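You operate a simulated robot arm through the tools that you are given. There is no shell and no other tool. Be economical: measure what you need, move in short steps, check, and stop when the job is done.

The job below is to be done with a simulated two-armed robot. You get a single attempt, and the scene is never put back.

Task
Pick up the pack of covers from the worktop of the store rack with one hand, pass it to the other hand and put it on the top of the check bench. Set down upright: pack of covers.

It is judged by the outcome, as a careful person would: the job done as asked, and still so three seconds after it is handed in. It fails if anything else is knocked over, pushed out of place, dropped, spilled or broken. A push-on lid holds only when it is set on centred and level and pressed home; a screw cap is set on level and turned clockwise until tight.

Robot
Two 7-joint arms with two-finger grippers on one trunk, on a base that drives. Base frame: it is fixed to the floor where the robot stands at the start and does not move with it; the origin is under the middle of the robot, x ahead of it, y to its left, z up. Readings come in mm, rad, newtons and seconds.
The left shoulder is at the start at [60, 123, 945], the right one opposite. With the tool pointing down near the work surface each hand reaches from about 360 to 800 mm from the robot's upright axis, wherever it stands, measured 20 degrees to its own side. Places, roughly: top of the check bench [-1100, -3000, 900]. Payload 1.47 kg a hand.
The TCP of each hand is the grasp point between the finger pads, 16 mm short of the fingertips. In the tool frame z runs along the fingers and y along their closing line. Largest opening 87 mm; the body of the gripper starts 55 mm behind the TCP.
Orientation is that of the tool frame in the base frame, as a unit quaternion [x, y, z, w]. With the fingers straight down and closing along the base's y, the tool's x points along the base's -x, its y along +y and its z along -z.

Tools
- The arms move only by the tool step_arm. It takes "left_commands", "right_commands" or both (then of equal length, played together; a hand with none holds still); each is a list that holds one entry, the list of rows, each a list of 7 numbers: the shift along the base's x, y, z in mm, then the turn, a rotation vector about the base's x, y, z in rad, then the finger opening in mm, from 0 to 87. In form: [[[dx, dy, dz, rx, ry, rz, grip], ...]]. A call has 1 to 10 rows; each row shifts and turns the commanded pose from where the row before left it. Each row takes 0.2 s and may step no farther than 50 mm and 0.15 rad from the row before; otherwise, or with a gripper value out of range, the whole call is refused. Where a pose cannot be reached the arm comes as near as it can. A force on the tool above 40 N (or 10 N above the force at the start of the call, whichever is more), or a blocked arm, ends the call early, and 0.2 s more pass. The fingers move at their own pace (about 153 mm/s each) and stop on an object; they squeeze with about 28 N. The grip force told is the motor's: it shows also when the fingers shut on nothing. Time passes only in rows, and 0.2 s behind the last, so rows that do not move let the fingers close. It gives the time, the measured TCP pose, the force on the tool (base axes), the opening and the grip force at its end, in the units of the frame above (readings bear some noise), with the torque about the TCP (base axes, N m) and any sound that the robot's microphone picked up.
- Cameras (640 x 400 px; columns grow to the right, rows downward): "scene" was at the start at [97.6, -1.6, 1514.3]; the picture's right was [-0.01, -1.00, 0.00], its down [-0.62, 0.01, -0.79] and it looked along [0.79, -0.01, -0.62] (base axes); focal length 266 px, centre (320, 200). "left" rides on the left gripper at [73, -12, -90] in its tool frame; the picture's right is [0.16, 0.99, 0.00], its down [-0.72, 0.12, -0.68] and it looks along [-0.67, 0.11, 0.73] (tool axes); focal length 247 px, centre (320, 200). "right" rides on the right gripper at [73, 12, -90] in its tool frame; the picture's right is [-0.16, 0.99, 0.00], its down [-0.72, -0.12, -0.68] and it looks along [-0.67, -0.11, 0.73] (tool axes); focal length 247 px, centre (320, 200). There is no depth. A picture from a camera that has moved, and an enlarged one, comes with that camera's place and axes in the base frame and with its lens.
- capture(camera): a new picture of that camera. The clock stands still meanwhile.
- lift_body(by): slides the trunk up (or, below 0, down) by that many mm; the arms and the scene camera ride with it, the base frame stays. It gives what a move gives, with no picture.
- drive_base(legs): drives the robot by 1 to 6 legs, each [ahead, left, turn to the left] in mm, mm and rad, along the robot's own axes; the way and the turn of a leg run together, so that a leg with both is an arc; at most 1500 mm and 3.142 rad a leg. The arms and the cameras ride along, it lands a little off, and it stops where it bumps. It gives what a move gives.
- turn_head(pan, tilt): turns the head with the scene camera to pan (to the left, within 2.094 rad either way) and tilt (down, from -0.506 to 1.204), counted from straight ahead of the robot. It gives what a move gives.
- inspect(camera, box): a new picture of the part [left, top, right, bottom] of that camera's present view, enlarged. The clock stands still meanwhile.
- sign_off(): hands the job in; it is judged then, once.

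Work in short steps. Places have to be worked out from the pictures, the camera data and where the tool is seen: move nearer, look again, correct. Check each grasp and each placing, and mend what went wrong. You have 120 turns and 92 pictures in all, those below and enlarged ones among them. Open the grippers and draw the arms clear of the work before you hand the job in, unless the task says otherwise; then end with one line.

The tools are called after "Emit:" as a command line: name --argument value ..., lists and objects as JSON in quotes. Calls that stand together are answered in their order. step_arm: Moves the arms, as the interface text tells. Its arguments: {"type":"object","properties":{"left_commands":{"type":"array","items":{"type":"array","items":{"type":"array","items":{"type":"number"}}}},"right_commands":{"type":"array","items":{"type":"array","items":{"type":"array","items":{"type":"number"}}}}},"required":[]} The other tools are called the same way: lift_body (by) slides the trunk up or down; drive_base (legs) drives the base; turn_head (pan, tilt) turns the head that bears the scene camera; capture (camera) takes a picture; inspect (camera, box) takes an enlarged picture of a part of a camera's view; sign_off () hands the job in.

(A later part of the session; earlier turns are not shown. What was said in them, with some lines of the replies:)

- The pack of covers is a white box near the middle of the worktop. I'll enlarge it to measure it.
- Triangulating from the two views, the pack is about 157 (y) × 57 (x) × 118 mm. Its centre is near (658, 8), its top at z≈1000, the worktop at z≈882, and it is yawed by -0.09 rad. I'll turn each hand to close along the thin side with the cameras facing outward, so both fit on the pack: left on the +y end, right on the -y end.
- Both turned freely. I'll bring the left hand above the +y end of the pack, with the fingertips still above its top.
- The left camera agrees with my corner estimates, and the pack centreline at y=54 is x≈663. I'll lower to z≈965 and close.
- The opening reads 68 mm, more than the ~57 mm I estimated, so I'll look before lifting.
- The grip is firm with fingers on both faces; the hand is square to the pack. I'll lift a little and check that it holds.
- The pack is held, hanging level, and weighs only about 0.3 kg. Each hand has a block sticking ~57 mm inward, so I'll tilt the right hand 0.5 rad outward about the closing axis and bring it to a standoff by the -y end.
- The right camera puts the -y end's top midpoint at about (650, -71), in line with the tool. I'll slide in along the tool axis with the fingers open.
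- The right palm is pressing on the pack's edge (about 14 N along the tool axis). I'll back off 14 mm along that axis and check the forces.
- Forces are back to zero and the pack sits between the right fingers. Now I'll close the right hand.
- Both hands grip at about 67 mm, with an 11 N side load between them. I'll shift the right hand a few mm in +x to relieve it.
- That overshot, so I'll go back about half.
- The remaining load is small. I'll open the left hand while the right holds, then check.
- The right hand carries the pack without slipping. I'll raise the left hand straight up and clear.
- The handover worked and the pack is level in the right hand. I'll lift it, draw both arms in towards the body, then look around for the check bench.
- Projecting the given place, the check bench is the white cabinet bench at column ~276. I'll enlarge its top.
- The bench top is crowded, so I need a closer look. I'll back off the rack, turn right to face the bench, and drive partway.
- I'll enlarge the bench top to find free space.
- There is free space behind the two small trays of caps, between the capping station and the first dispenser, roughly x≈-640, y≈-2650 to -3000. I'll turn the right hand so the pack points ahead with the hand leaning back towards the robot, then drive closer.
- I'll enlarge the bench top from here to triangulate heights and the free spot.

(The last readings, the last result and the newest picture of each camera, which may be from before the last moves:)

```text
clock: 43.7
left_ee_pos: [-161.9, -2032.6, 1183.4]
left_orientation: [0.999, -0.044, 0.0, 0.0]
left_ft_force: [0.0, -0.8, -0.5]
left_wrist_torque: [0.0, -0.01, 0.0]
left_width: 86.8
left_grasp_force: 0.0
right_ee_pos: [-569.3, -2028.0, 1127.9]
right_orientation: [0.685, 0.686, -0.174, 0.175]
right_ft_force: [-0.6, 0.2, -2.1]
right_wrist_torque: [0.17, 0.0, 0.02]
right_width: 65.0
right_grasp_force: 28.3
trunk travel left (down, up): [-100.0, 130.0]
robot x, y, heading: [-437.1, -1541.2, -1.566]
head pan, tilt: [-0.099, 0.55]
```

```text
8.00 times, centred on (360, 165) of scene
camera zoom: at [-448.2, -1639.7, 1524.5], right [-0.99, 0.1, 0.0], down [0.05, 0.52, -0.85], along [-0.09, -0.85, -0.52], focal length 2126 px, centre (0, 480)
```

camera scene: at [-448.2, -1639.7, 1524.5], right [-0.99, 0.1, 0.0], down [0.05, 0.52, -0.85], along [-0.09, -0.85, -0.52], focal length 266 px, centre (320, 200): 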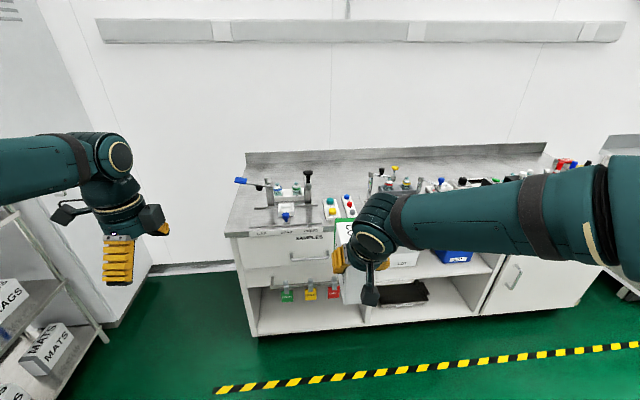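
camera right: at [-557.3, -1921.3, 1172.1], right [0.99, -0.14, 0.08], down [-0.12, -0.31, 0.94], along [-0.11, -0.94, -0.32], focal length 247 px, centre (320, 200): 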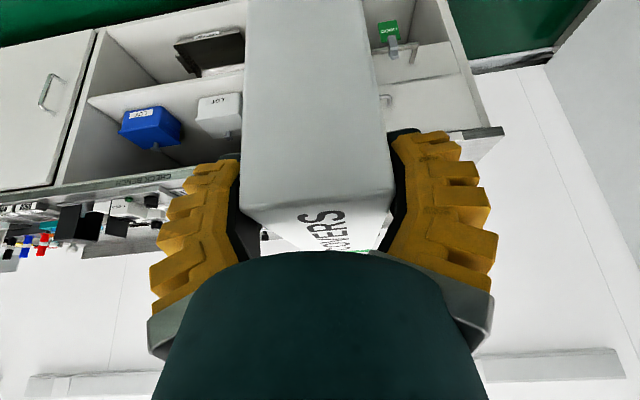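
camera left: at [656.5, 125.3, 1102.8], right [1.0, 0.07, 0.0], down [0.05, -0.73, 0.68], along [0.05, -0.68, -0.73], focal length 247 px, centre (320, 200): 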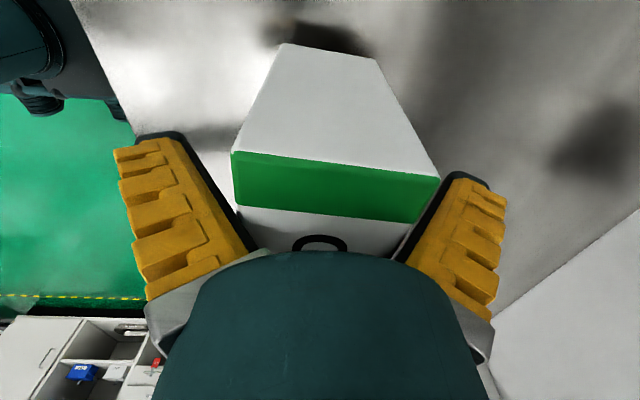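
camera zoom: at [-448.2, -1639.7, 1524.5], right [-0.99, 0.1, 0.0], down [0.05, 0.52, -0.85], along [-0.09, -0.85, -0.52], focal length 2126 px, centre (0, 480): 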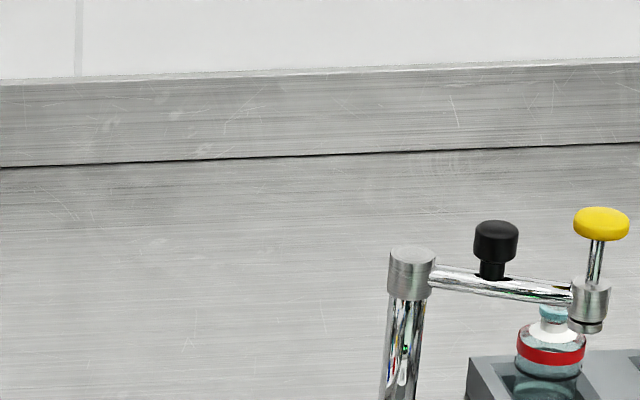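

The free area behind the trays is about x -520 to -870, y -2800 to -3240, with the bench top somewhere near z 840 (uncertain). I'll raise the trunk, move the hand to x≈-680, and drive up to the bench.

Emit:
lift_body --by 110

Emit:
step_arm --right_commands '[[[-22, 0, 0, 0, 0, 0, 40], [-22, 0, 0, 0, 0, 0, 40], [-22, 0, 0, 0, 0, 0, 40], [-22, 0, 0, 0, 0, 0, 40], [-22, 0, 0, 0, 0, 0, 40], [0, 0, 0, 0, 0, 0, 40]]]'

Emit:
drive_base --legs '[[400, 0, 0]]'

Emit:
turn_head --pan -0.25 --tilt 0.8

Emit:
capture --camera "scene"

Emit:
capture --camera "right"

Emit:
capture --camera "left"

```text
clock: 45.2
left_ee_pos: [-162.9, -2032.7, 1293.6]
left_orientation: [0.999, -0.045, 0.0, 0.0]
left_ft_force: [0.3, 0.2, -0.5]
left_wrist_torque: [0.0, -0.04, -0.01]
left_width: 87.2
left_grasp_force: 0.1
right_ee_pos: [-569.2, -2028.8, 1238.6]
right_orientation: [0.685, 0.685, -0.175, 0.174]
right_ft_force: [0.1, -0.8, -2.7]
right_wrist_torque: [0.17, 0.02, -0.01]
right_width: 65.0
right_grasp_force: 28.0
trunk travel left (down, up): [-210.0, 20.0]
robot x, y, heading: [-438.7, -1542.0, -1.567]
head pan, tilt: [-0.099, 0.55]
```

```text
clock: 46.6
left_ee_pos: [-162.3, -2033.3, 1293.4]
left_orientation: [0.999, -0.044, 0.0, 0.0]
left_ft_force: [0.3, 0.5, 0.5]
left_wrist_torque: [-0.02, 0.02, -0.02]
left_width: 87.2
left_grasp_force: 0.2
right_ee_pos: [-678.7, -2029.2, 1238.8]
right_orientation: [0.685, 0.685, -0.175, 0.175]
right_ft_force: [0.2, 0.4, -1.7]
right_wrist_torque: [0.15, -0.02, 0.0]
right_width: 65.3
right_grasp_force: 28.1
trunk travel left (down, up): [-210.0, 20.0]
robot x, y, heading: [-438.6, -1540.9, -1.573]
head pan, tilt: [-0.099, 0.55]
```

```text
clock: 49.0
left_ee_pos: [-163.5, -2428.7, 1294.2]
left_orientation: [0.999, -0.044, -0.001, 0.0]
left_ft_force: [-0.1, 0.4, -0.2]
left_wrist_torque: [0.03, -0.03, -0.02]
left_width: 86.8
left_grasp_force: 0.2
right_ee_pos: [-678.6, -2425.4, 1239.2]
right_orientation: [0.685, 0.685, -0.175, 0.174]
right_ft_force: [0.3, -0.2, -2.1]
right_wrist_torque: [0.14, -0.03, -0.02]
right_width: 65.0
right_grasp_force: 28.5
trunk travel left (down, up): [-210.0, 20.0]
robot x, y, heading: [-444.3, -1937.2, -1.572]
head pan, tilt: [-0.099, 0.55]
```

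```text
clock: 49.8
left_ee_pos: [-163.3, -2429.6, 1293.8]
left_orientation: [0.999, -0.044, 0.001, 0.0]
left_ft_force: [-0.2, 0.3, 0.5]
left_wrist_torque: [-0.01, 0.03, -0.01]
left_width: 87.0
left_grasp_force: 0.0
right_ee_pos: [-678.9, -2425.3, 1239.0]
right_orientation: [0.685, 0.685, -0.174, 0.175]
right_ft_force: [0.2, 0.2, -2.6]
right_wrist_torque: [0.14, 0.03, 0.01]
right_width: 65.0
right_grasp_force: 27.9
trunk travel left (down, up): [-210.0, 20.0]
robot x, y, heading: [-440.1, -1935.5, -1.569]
head pan, tilt: [-0.25, 0.799]
```

```text
57 pictures are left
camera scene: at [-459.2, -2024.7, 1613.1], right [-0.97, 0.25, 0.0], down [0.18, 0.69, -0.7], along [-0.17, -0.68, -0.72], focal length 266 px, centre (320, 200)
```

scene: 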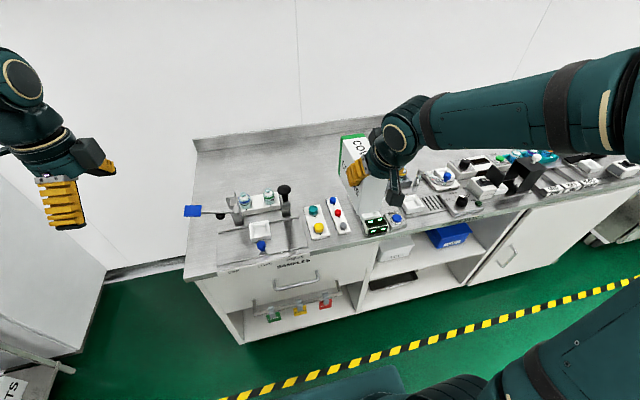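

```text
56 pictures are left
camera right: at [-667.3, -2317.5, 1282.5], right [0.99, -0.14, 0.08], down [-0.12, -0.31, 0.94], along [-0.11, -0.94, -0.32], focal length 247 px, centre (320, 200)
```

right: 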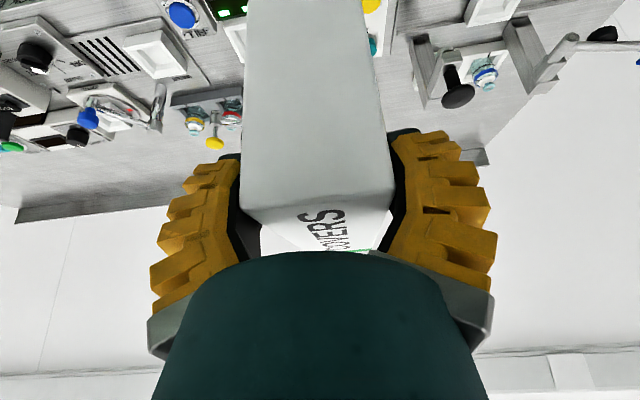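

```text
55 pictures are left
camera left: at [-89.9, -2425.5, 1383.4], right [0.07, -1.0, 0.0], down [-0.73, -0.05, 0.68], along [-0.68, -0.05, -0.73], focal length 247 px, centre (320, 200)
```

left: 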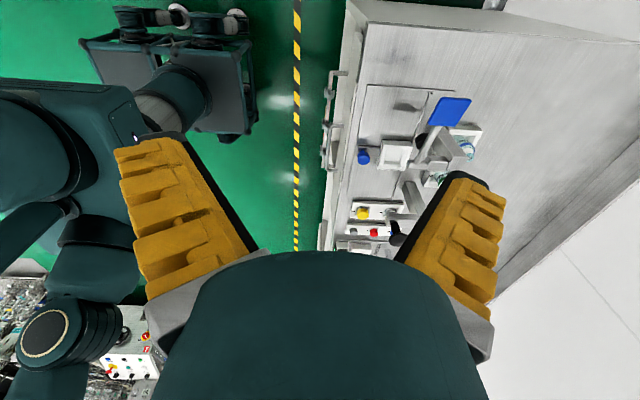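

Now I'll enlarge both views to triangulate the bench height with the wide baseline between the scene and left cameras.

Emit:
inspect --camera "left" --box '[310, 60, 510, 260]'

Emit:
inspect --camera "scene" --box '[180, 120, 420, 290]'

```text
2.00 times, centred on (410, 160) of left
camera zoom: at [-89.9, -2425.5, 1383.4], right [0.07, -1.0, 0.0], down [-0.73, -0.05, 0.68], along [-0.68, -0.05, -0.73], focal length 494 px, centre (140, 280)
```

zoom: 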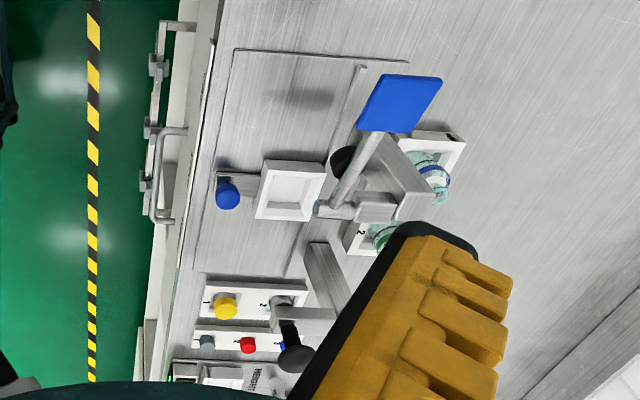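

```text
2.35 times, centred on (300, 205) of scene
camera zoom: at [-459.2, -2024.7, 1613.1], right [-0.97, 0.25, 0.0], down [0.18, 0.69, -0.7], along [-0.17, -0.68, -0.72], focal length 625 px, centre (367, 188)
```

zoom: 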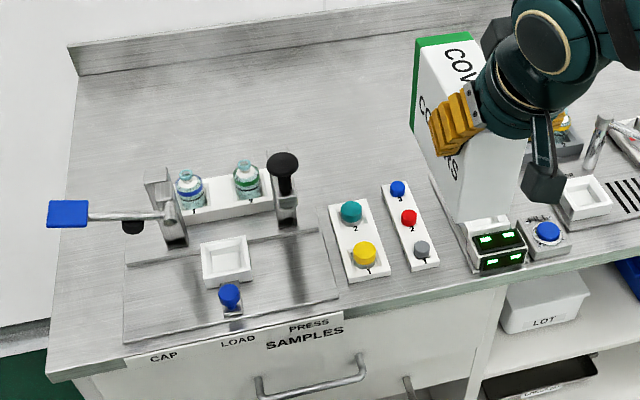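

Triangulation gives a bench top at z≈865, with its front edge at y≈-2538 and the backsplash at y≈-3200. The spot I choose is pack centre (-660, -2870), behind the cap trays. I'll drive 160 mm closer and then move the pack over it at height.

Emit:
drive_base --legs '[[160, 0, 0]]'

Emit:
step_arm --right_commands '[[[3, -25, -10, 0, 0, 0, 40], [3, -30, -10, 0, 0, 0, 40], [3, -30, -10, 0, 0, 0, 40], [3, -30, -15, 0, 0, 0, 40], [3, -30, -15, 0, 0, 0, 40], [2, -30, -15, 0, 0, 0, 40], [2, -25, -15, 0, 0, 0, 40], [0, -25, -10, 0, 0, 0, 40], [0, 0, 0, 0, 0, 0, 40]]]'

Emit:
capture --camera "scene"

Emit:
capture --camera "right"

```text
clock: 51.2
left_ee_pos: [-163.2, -2588.9, 1292.9]
left_orientation: [0.999, -0.044, 0.0, 0.0]
left_ft_force: [0.5, -0.8, -0.8]
left_wrist_torque: [-0.01, 0.02, 0.02]
left_width: 87.1
left_grasp_force: 0.0
right_ee_pos: [-676.9, -2585.4, 1237.8]
right_orientation: [0.685, 0.685, -0.175, 0.175]
right_ft_force: [-0.7, -0.1, -2.0]
right_wrist_torque: [0.14, -0.01, -0.01]
right_width: 65.1
right_grasp_force: 28.2
trunk travel left (down, up): [-210.0, 20.0]
robot x, y, heading: [-442.2, -2098.5, -1.572]
head pan, tilt: [-0.25, 0.799]
```

```text
clock: 53.2
left_ee_pos: [-162.2, -2588.6, 1295.4]
left_orientation: [0.999, -0.045, -0.001, 0.0]
left_ft_force: [0.7, -0.3, 0.4]
left_wrist_torque: [-0.04, -0.02, 0.0]
left_width: 86.8
left_grasp_force: 0.0
right_ee_pos: [-658.6, -2808.9, 1139.7]
right_orientation: [0.685, 0.686, -0.174, 0.174]
right_ft_force: [0.3, -0.1, -2.4]
right_wrist_torque: [0.09, 0.03, 0.0]
right_width: 64.9
right_grasp_force: 28.2
trunk travel left (down, up): [-210.0, 20.0]
robot x, y, heading: [-441.5, -2098.1, -1.566]
head pan, tilt: [-0.25, 0.799]
```

```text
52 pictures are left
camera scene: at [-459.1, -2184.0, 1613.1], right [-0.97, 0.25, 0.0], down [0.18, 0.69, -0.7], along [-0.17, -0.68, -0.72], focal length 266 px, centre (320, 200)
```

scene: 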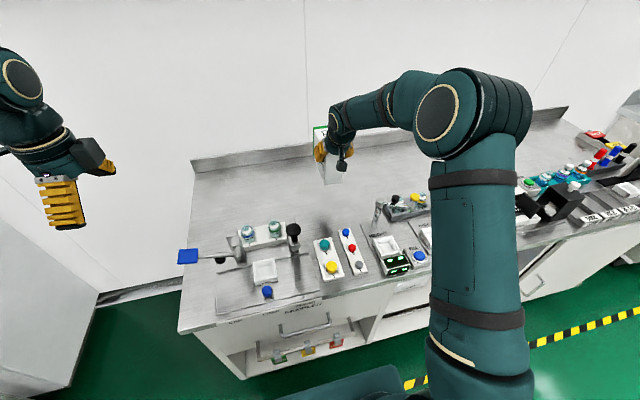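

```text
51 pictures are left
camera right: at [-647.7, -2701.3, 1182.5], right [0.99, -0.14, 0.08], down [-0.12, -0.31, 0.94], along [-0.11, -0.94, -0.32], focal length 247 px, centre (320, 200)
```

right: 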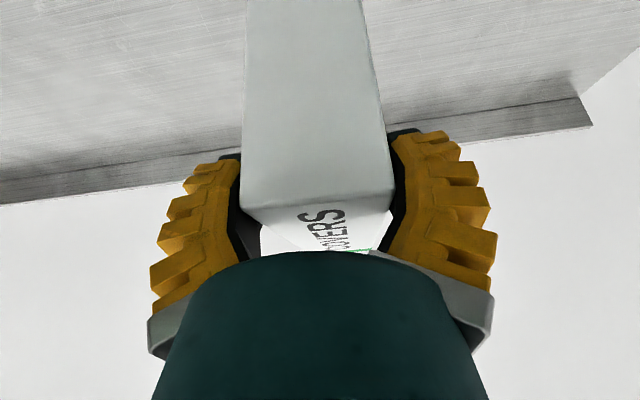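

Clear space lies below the pack. I'll lower 130 mm and check levelness and clearances.

Emit:
step_arm --right_commands '[[[0, 0, -20, 0, 0, 0, 40], [0, 0, -20, 0, 0, 0, 40], [0, 0, -20, 0, 0, 0, 40], [0, 0, -20, 0, 0, 0, 40], [0, 0, -20, 0, 0, 0, 40], [0, 0, -15, 0, 0, 0, 40], [0, 0, -15, 0, 0, 0, 40], [0, 0, 0, 0, 0, 0, 40]]]'

Emit:
inspect --camera "scene" --box '[260, 90, 420, 290]'

Emit:
capture --camera "left"

```text
clock: 55.0
left_ee_pos: [-161.5, -2588.5, 1294.4]
left_orientation: [0.999, -0.045, -0.001, 0.0]
left_ft_force: [0.4, 0.8, -0.8]
left_wrist_torque: [-0.02, -0.01, 0.02]
left_width: 87.0
left_grasp_force: 0.2
right_ee_pos: [-658.5, -2809.9, 1007.8]
right_orientation: [0.685, 0.685, -0.174, 0.175]
right_ft_force: [-0.3, -0.6, -2.4]
right_wrist_torque: [0.11, 0.02, -0.01]
right_width: 65.1
right_grasp_force: 27.6
trunk travel left (down, up): [-210.0, 20.0]
robot x, y, heading: [-440.2, -2098.5, -1.57]
head pan, tilt: [-0.25, 0.799]
```

```text
2.00 times, centred on (340, 190) of scene
camera zoom: at [-459.1, -2184.6, 1613.1], right [-0.97, 0.25, 0.0], down [0.18, 0.69, -0.7], along [-0.17, -0.68, -0.72], focal length 531 px, centre (280, 220)
```

zoom: 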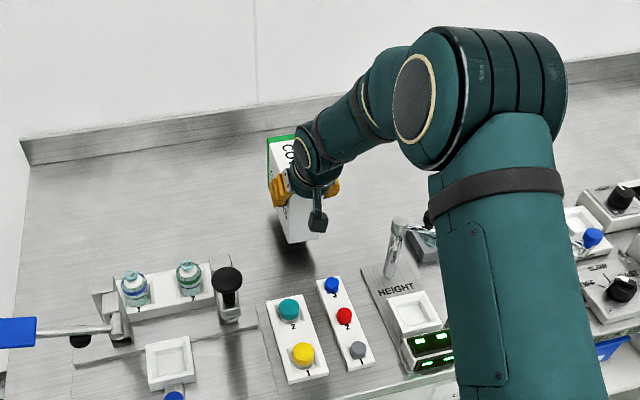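

```text
49 pictures are left
camera left: at [-89.5, -2585.2, 1383.3], right [0.07, -1.0, 0.0], down [-0.73, -0.05, 0.68], along [-0.68, -0.05, -0.73], focal length 247 px, centre (320, 200)
```

left: 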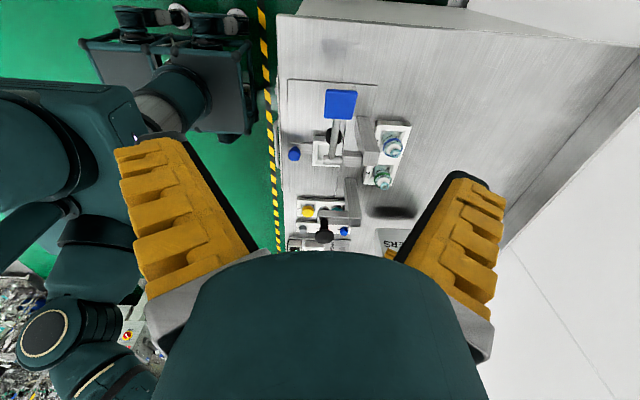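

The pack hangs above clear surface, with about 45 mm to go by estimate. I'll lower 34 mm, then creep down.

Emit:
step_arm --right_commands '[[[0, 0, -12, 0, 0, 0, 40], [0, 0, -12, 0, 0, 0, 40], [0, 0, -10, 0, 0, 0, 40], [0, 0, 0, 0, 0, 0, 40]]]'

Emit:
inspect --camera "scene" --box '[300, 120, 400, 240]'

```text
clock: 56.0
left_ee_pos: [-162.9, -2588.3, 1293.7]
left_orientation: [0.999, -0.044, -0.001, -0.001]
left_ft_force: [0.1, 0.2, 0.5]
left_wrist_torque: [-0.01, -0.01, -0.01]
left_width: 87.0
left_grasp_force: 0.1
right_ee_pos: [-657.5, -2809.5, 975.2]
right_orientation: [0.685, 0.685, -0.175, 0.175]
right_ft_force: [0.3, -0.1, -2.1]
right_wrist_torque: [0.12, 0.02, -0.02]
right_width: 64.8
right_grasp_force: 27.6
trunk travel left (down, up): [-210.0, 20.0]
robot x, y, heading: [-443.0, -2094.4, -1.57]
head pan, tilt: [-0.25, 0.799]
```

```text
3.33 times, centred on (350, 180) of scene
camera zoom: at [-459.0, -2184.7, 1613.0], right [-0.97, 0.25, 0.0], down [0.18, 0.69, -0.7], along [-0.17, -0.68, -0.72], focal length 886 px, centre (220, 267)
```

zoom: 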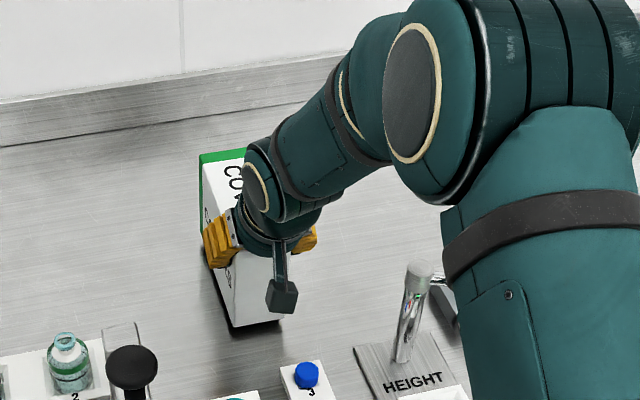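

The bottom is now close to the surface. I'll creep down in 3 mm rows.

Emit:
step_arm --right_commands '[[[0, 0, -3, 0, 0, 0, 40], [0, 0, -3, 0, 0, 0, 40], [0, 0, -3, 0, 0, 0, 40], [0, 0, 0, 0, 0, 0, 40]]]'

```text
clock: 57.0
left_ee_pos: [-161.4, -2588.3, 1294.3]
left_orientation: [0.999, -0.045, 0.0, 0.0]
left_ft_force: [0.0, -0.5, 0.2]
left_wrist_torque: [0.03, 0.0, 0.01]
left_width: 87.0
left_grasp_force: 0.1
right_ee_pos: [-658.1, -2810.6, 967.5]
right_orientation: [0.685, 0.685, -0.175, 0.175]
right_ft_force: [0.0, -0.2, -1.9]
right_wrist_torque: [0.11, 0.0, 0.0]
right_width: 64.4
right_grasp_force: 28.1
trunk travel left (down, up): [-210.0, 20.0]
robot x, y, heading: [-441.5, -2096.0, -1.567]
head pan, tilt: [-0.25, 0.799]
```

Emit:
step_arm --right_commands '[[[0, 0, -2, 0, 0, 0, 40], [0, 0, -2, 0, 0, 0, 40], [0, 0, -2, 0, 0, 0, 40], [0, 0, 0, 0, 0, 0, 40]]]'

```text
clock: 58.0
left_ee_pos: [-161.3, -2585.9, 1293.8]
left_orientation: [0.999, -0.045, 0.0, 0.001]
left_ft_force: [0.9, -0.3, 0.0]
left_wrist_torque: [-0.01, -0.01, 0.01]
left_width: 87.2
left_grasp_force: 0.1
right_ee_pos: [-659.2, -2810.7, 963.4]
right_orientation: [0.684, 0.685, -0.178, 0.178]
right_ft_force: [-0.2, 0.0, 27.0]
right_wrist_torque: [0.79, 0.16, 0.0]
right_width: 64.7
right_grasp_force: 28.0
trunk travel left (down, up): [-210.0, 20.0]
robot x, y, heading: [-439.2, -2096.8, -1.569]
head pan, tilt: [-0.25, 0.799]
```

Contact: 27 N upward. I'll ease up 2 mm so the pack rests lightly, then look.

Emit:
step_arm --right_commands '[[[0, 0, 2, 0, 0, 0, 40], [0, 0, 0, 0, 0, 0, 40]]]'

Emit:
inspect --camera "scene" --box '[310, 140, 390, 230]'

```text
clock: 58.6
left_ee_pos: [-159.9, -2586.5, 1294.1]
left_orientation: [0.999, -0.045, 0.0, 0.002]
left_ft_force: [0.4, -0.6, -0.1]
left_wrist_torque: [0.01, -0.04, 0.0]
left_width: 86.8
left_grasp_force: 0.0
right_ee_pos: [-658.7, -2809.4, 964.3]
right_orientation: [0.685, 0.684, -0.177, 0.176]
right_ft_force: [-1.8, -7.8, 24.1]
right_wrist_torque: [-0.15, 0.1, 0.01]
right_width: 64.7
right_grasp_force: 28.0
trunk travel left (down, up): [-210.0, 20.0]
robot x, y, heading: [-440.7, -2099.7, -1.574]
head pan, tilt: [-0.25, 0.799]
```

```text
4.44 times, centred on (350, 185) of scene
camera zoom: at [-458.3, -2183.2, 1613.2], right [-0.97, 0.25, 0.0], down [0.18, 0.69, -0.7], along [-0.17, -0.68, -0.72], focal length 1181 px, centre (187, 267)
```

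zoom: 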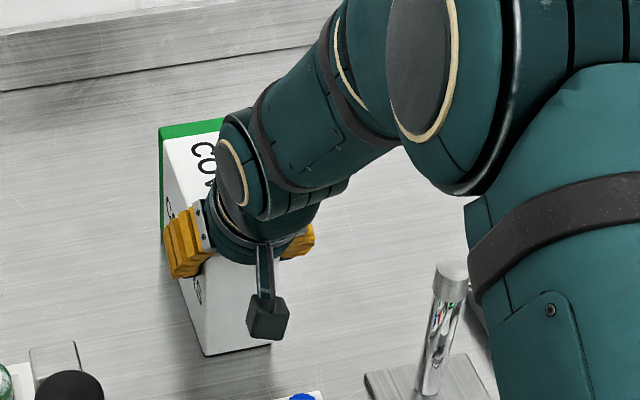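

The pack is standing on the bench. I'll ease off another 1.5 mm, then open the fingers gradually.

Emit:
step_arm --right_commands '[[[0, 0, 1.5, 0, 0, 0, 40], [0, 0, 0, 0, 0, 0, 40], [0, 0, 0, 0, 0, 0, 68], [0, 0, 0, 0, 0, 0, 75], [0, 0, 0, 0, 0, 0, 87], [0, 0, 0, 0, 0, 0, 87]]]'

Emit:
capture --camera "right"

Emit:
inspect --camera "scene" --box '[310, 140, 390, 230]'

```text
clock: 60.0
left_ee_pos: [-162.1, -2588.5, 1294.1]
left_orientation: [0.999, -0.045, 0.0, 0.0]
left_ft_force: [0.1, -1.2, -0.2]
left_wrist_torque: [0.02, 0.0, 0.01]
left_width: 86.9
left_grasp_force: 0.1
right_ee_pos: [-658.3, -2809.9, 964.0]
right_orientation: [0.686, 0.685, -0.175, 0.174]
right_ft_force: [-0.1, 0.6, -0.4]
right_wrist_torque: [0.0, 0.02, 0.0]
right_width: 86.8
right_grasp_force: 0.1
trunk travel left (down, up): [-210.0, 20.0]
robot x, y, heading: [-439.6, -2097.7, -1.576]
head pan, tilt: [-0.25, 0.799]
```

```text
46 pictures are left
camera right: at [-647.8, -2702.5, 1006.9], right [0.99, -0.14, 0.08], down [-0.12, -0.31, 0.94], along [-0.11, -0.94, -0.32], focal length 247 px, centre (320, 200)
```

right: 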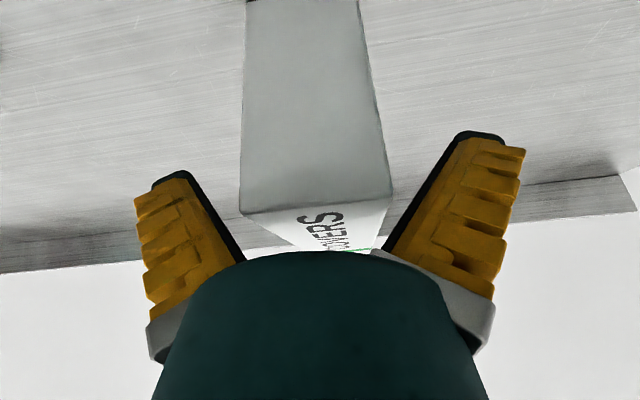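

```text
4.44 times, centred on (350, 185) of scene
camera zoom: at [-458.9, -2184.6, 1613.0], right [-0.97, 0.25, 0.0], down [0.18, 0.69, -0.7], along [-0.17, -0.68, -0.72], focal length 1181 px, centre (187, 267)
```

zoom: 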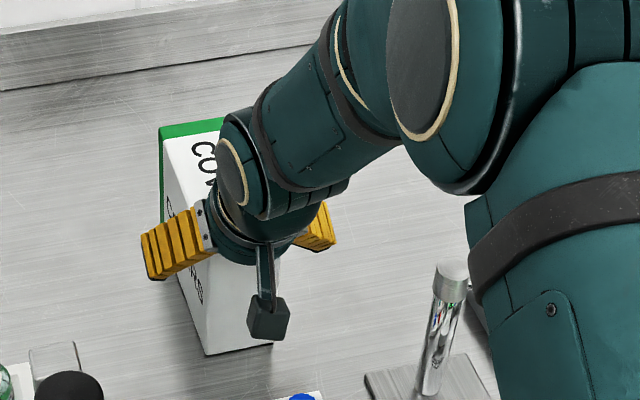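

It's released and standing upright, with the fingers clear on both sides. I'll withdraw back along the tool axis.

Emit:
step_arm --right_commands '[[[0, 4.8, 8.8, 0, 0, 0, 87], [0, 7, 13, 0, 0, 0, 87], [0, 9.5, 17.5, 0, 0, 0, 87], [0, 12, 22, 0, 0, 0, 87], [0, 12, 22, 0, 0, 0, 87], [0, 15, 26, 0, 0, 0, 87], [0, 15, 26, 0, 0, 0, 87], [0, 20, 26, 0, 0, 0, 87], [0, 30, 20, 0, 0, 0, 87], [0, 35, 10, 0, 0, 0, 87]]]'

Emit:
step_arm --right_commands '[[[0, 40, 5, 0, 0, 0, 87], [0, 40, 5, 0, 0, 0, 87], [0, 40, 0, 0, 0, 0, 87], [0, 0, 0, 0, 0, 0, 87]]]'

Emit:
capture --camera "scene"

Emit:
capture --camera "right"

```text
clock: 62.2
left_ee_pos: [-162.3, -2587.2, 1295.6]
left_orientation: [0.999, -0.044, -0.001, 0.001]
left_ft_force: [-0.7, -0.3, 0.0]
left_wrist_torque: [-0.04, 0.02, 0.02]
left_width: 87.2
left_grasp_force: 0.0
right_ee_pos: [-660.3, -2647.8, 1155.1]
right_orientation: [0.685, 0.686, -0.174, 0.176]
right_ft_force: [0.2, 0.5, 0.0]
right_wrist_torque: [0.0, 0.04, 0.0]
right_width: 87.0
right_grasp_force: 0.1
trunk travel left (down, up): [-210.0, 20.0]
robot x, y, heading: [-437.0, -2099.4, -1.568]
head pan, tilt: [-0.25, 0.799]
```

```text
clock: 63.2
left_ee_pos: [-160.4, -2589.2, 1293.1]
left_orientation: [0.999, -0.045, -0.001, 0.0]
left_ft_force: [0.5, 0.9, -0.3]
left_wrist_torque: [0.01, 0.01, -0.01]
left_width: 87.2
left_grasp_force: 0.1
right_ee_pos: [-659.8, -2529.1, 1162.3]
right_orientation: [0.684, 0.686, -0.174, 0.175]
right_ft_force: [0.2, 0.4, 0.5]
right_wrist_torque: [0.02, 0.02, -0.02]
right_width: 87.1
right_grasp_force: 0.1
trunk travel left (down, up): [-210.0, 20.0]
robot x, y, heading: [-439.6, -2093.2, -1.567]
head pan, tilt: [-0.25, 0.799]
```

```text
44 pictures are left
camera scene: at [-457.5, -2186.1, 1613.0], right [-0.97, 0.25, 0.0], down [0.18, 0.7, -0.7], along [-0.17, -0.68, -0.72], focal length 266 px, centre (320, 200)
```

scene: 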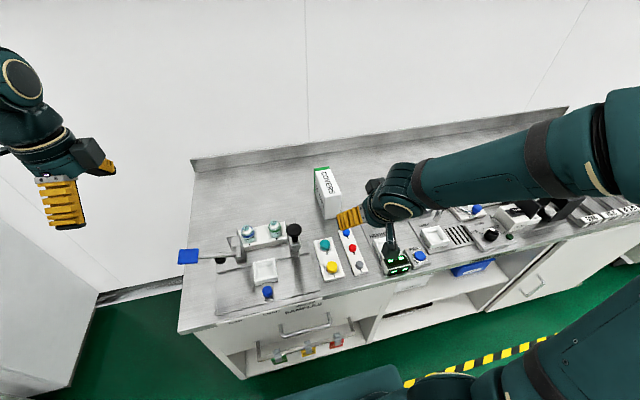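

```text
43 pictures are left
camera right: at [-647.8, -2422.8, 1206.7], right [0.99, -0.14, 0.08], down [-0.12, -0.31, 0.94], along [-0.11, -0.94, -0.32], focal length 247 px, centre (320, 200)
```

right: 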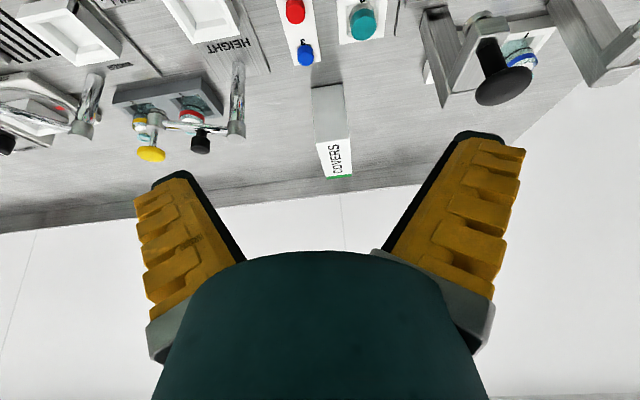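

The pack stands upright on the bench, clear of everything else. I'll back the robot off so both arms are away from the bench, then take a last look.

Emit:
drive_base --legs '[[-400, 0, 0]]'

Emit:
capture --camera "scene"

```text
clock: 65.7
left_ee_pos: [-161.6, -2184.8, 1294.3]
left_orientation: [0.999, -0.043, 0.0, 0.0]
left_ft_force: [-1.0, -0.5, 0.2]
left_wrist_torque: [-0.03, -0.02, -0.01]
left_width: 86.8
left_grasp_force: 0.0
right_ee_pos: [-661.1, -2128.1, 1163.3]
right_orientation: [0.683, 0.687, -0.175, 0.176]
right_ft_force: [0.3, -0.3, -0.9]
right_wrist_torque: [-0.01, -0.01, -0.02]
right_width: 87.1
right_grasp_force: 0.0
trunk travel left (down, up): [-210.0, 20.0]
robot x, y, heading: [-442.2, -1696.3, -1.566]
head pan, tilt: [-0.25, 0.799]
```

```text
42 pictures are left
camera scene: at [-459.7, -1781.6, 1613.1], right [-0.97, 0.24, 0.0], down [0.17, 0.7, -0.7], along [-0.17, -0.68, -0.72], focal length 266 px, centre (320, 200)
```

scene: 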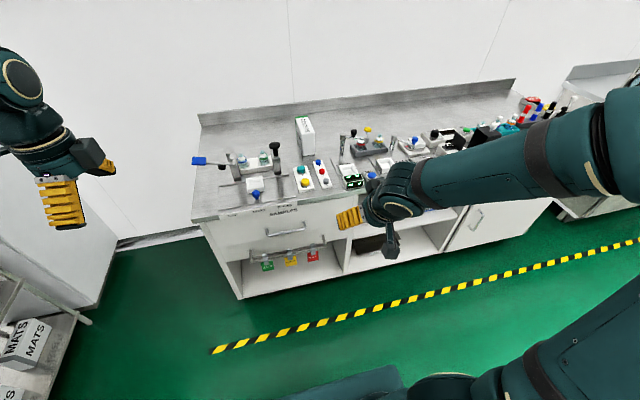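

The pack stands upright on the check bench, nothing else looks disturbed, and both grippers are open and clear. I'll hand in.

Emit:
sign_off

```text
The job is handed in.
```

The pack of covers was picked up with the left hand, passed to the right, and set down upright on the check bench; nothing else looked disturbed in the final picture.
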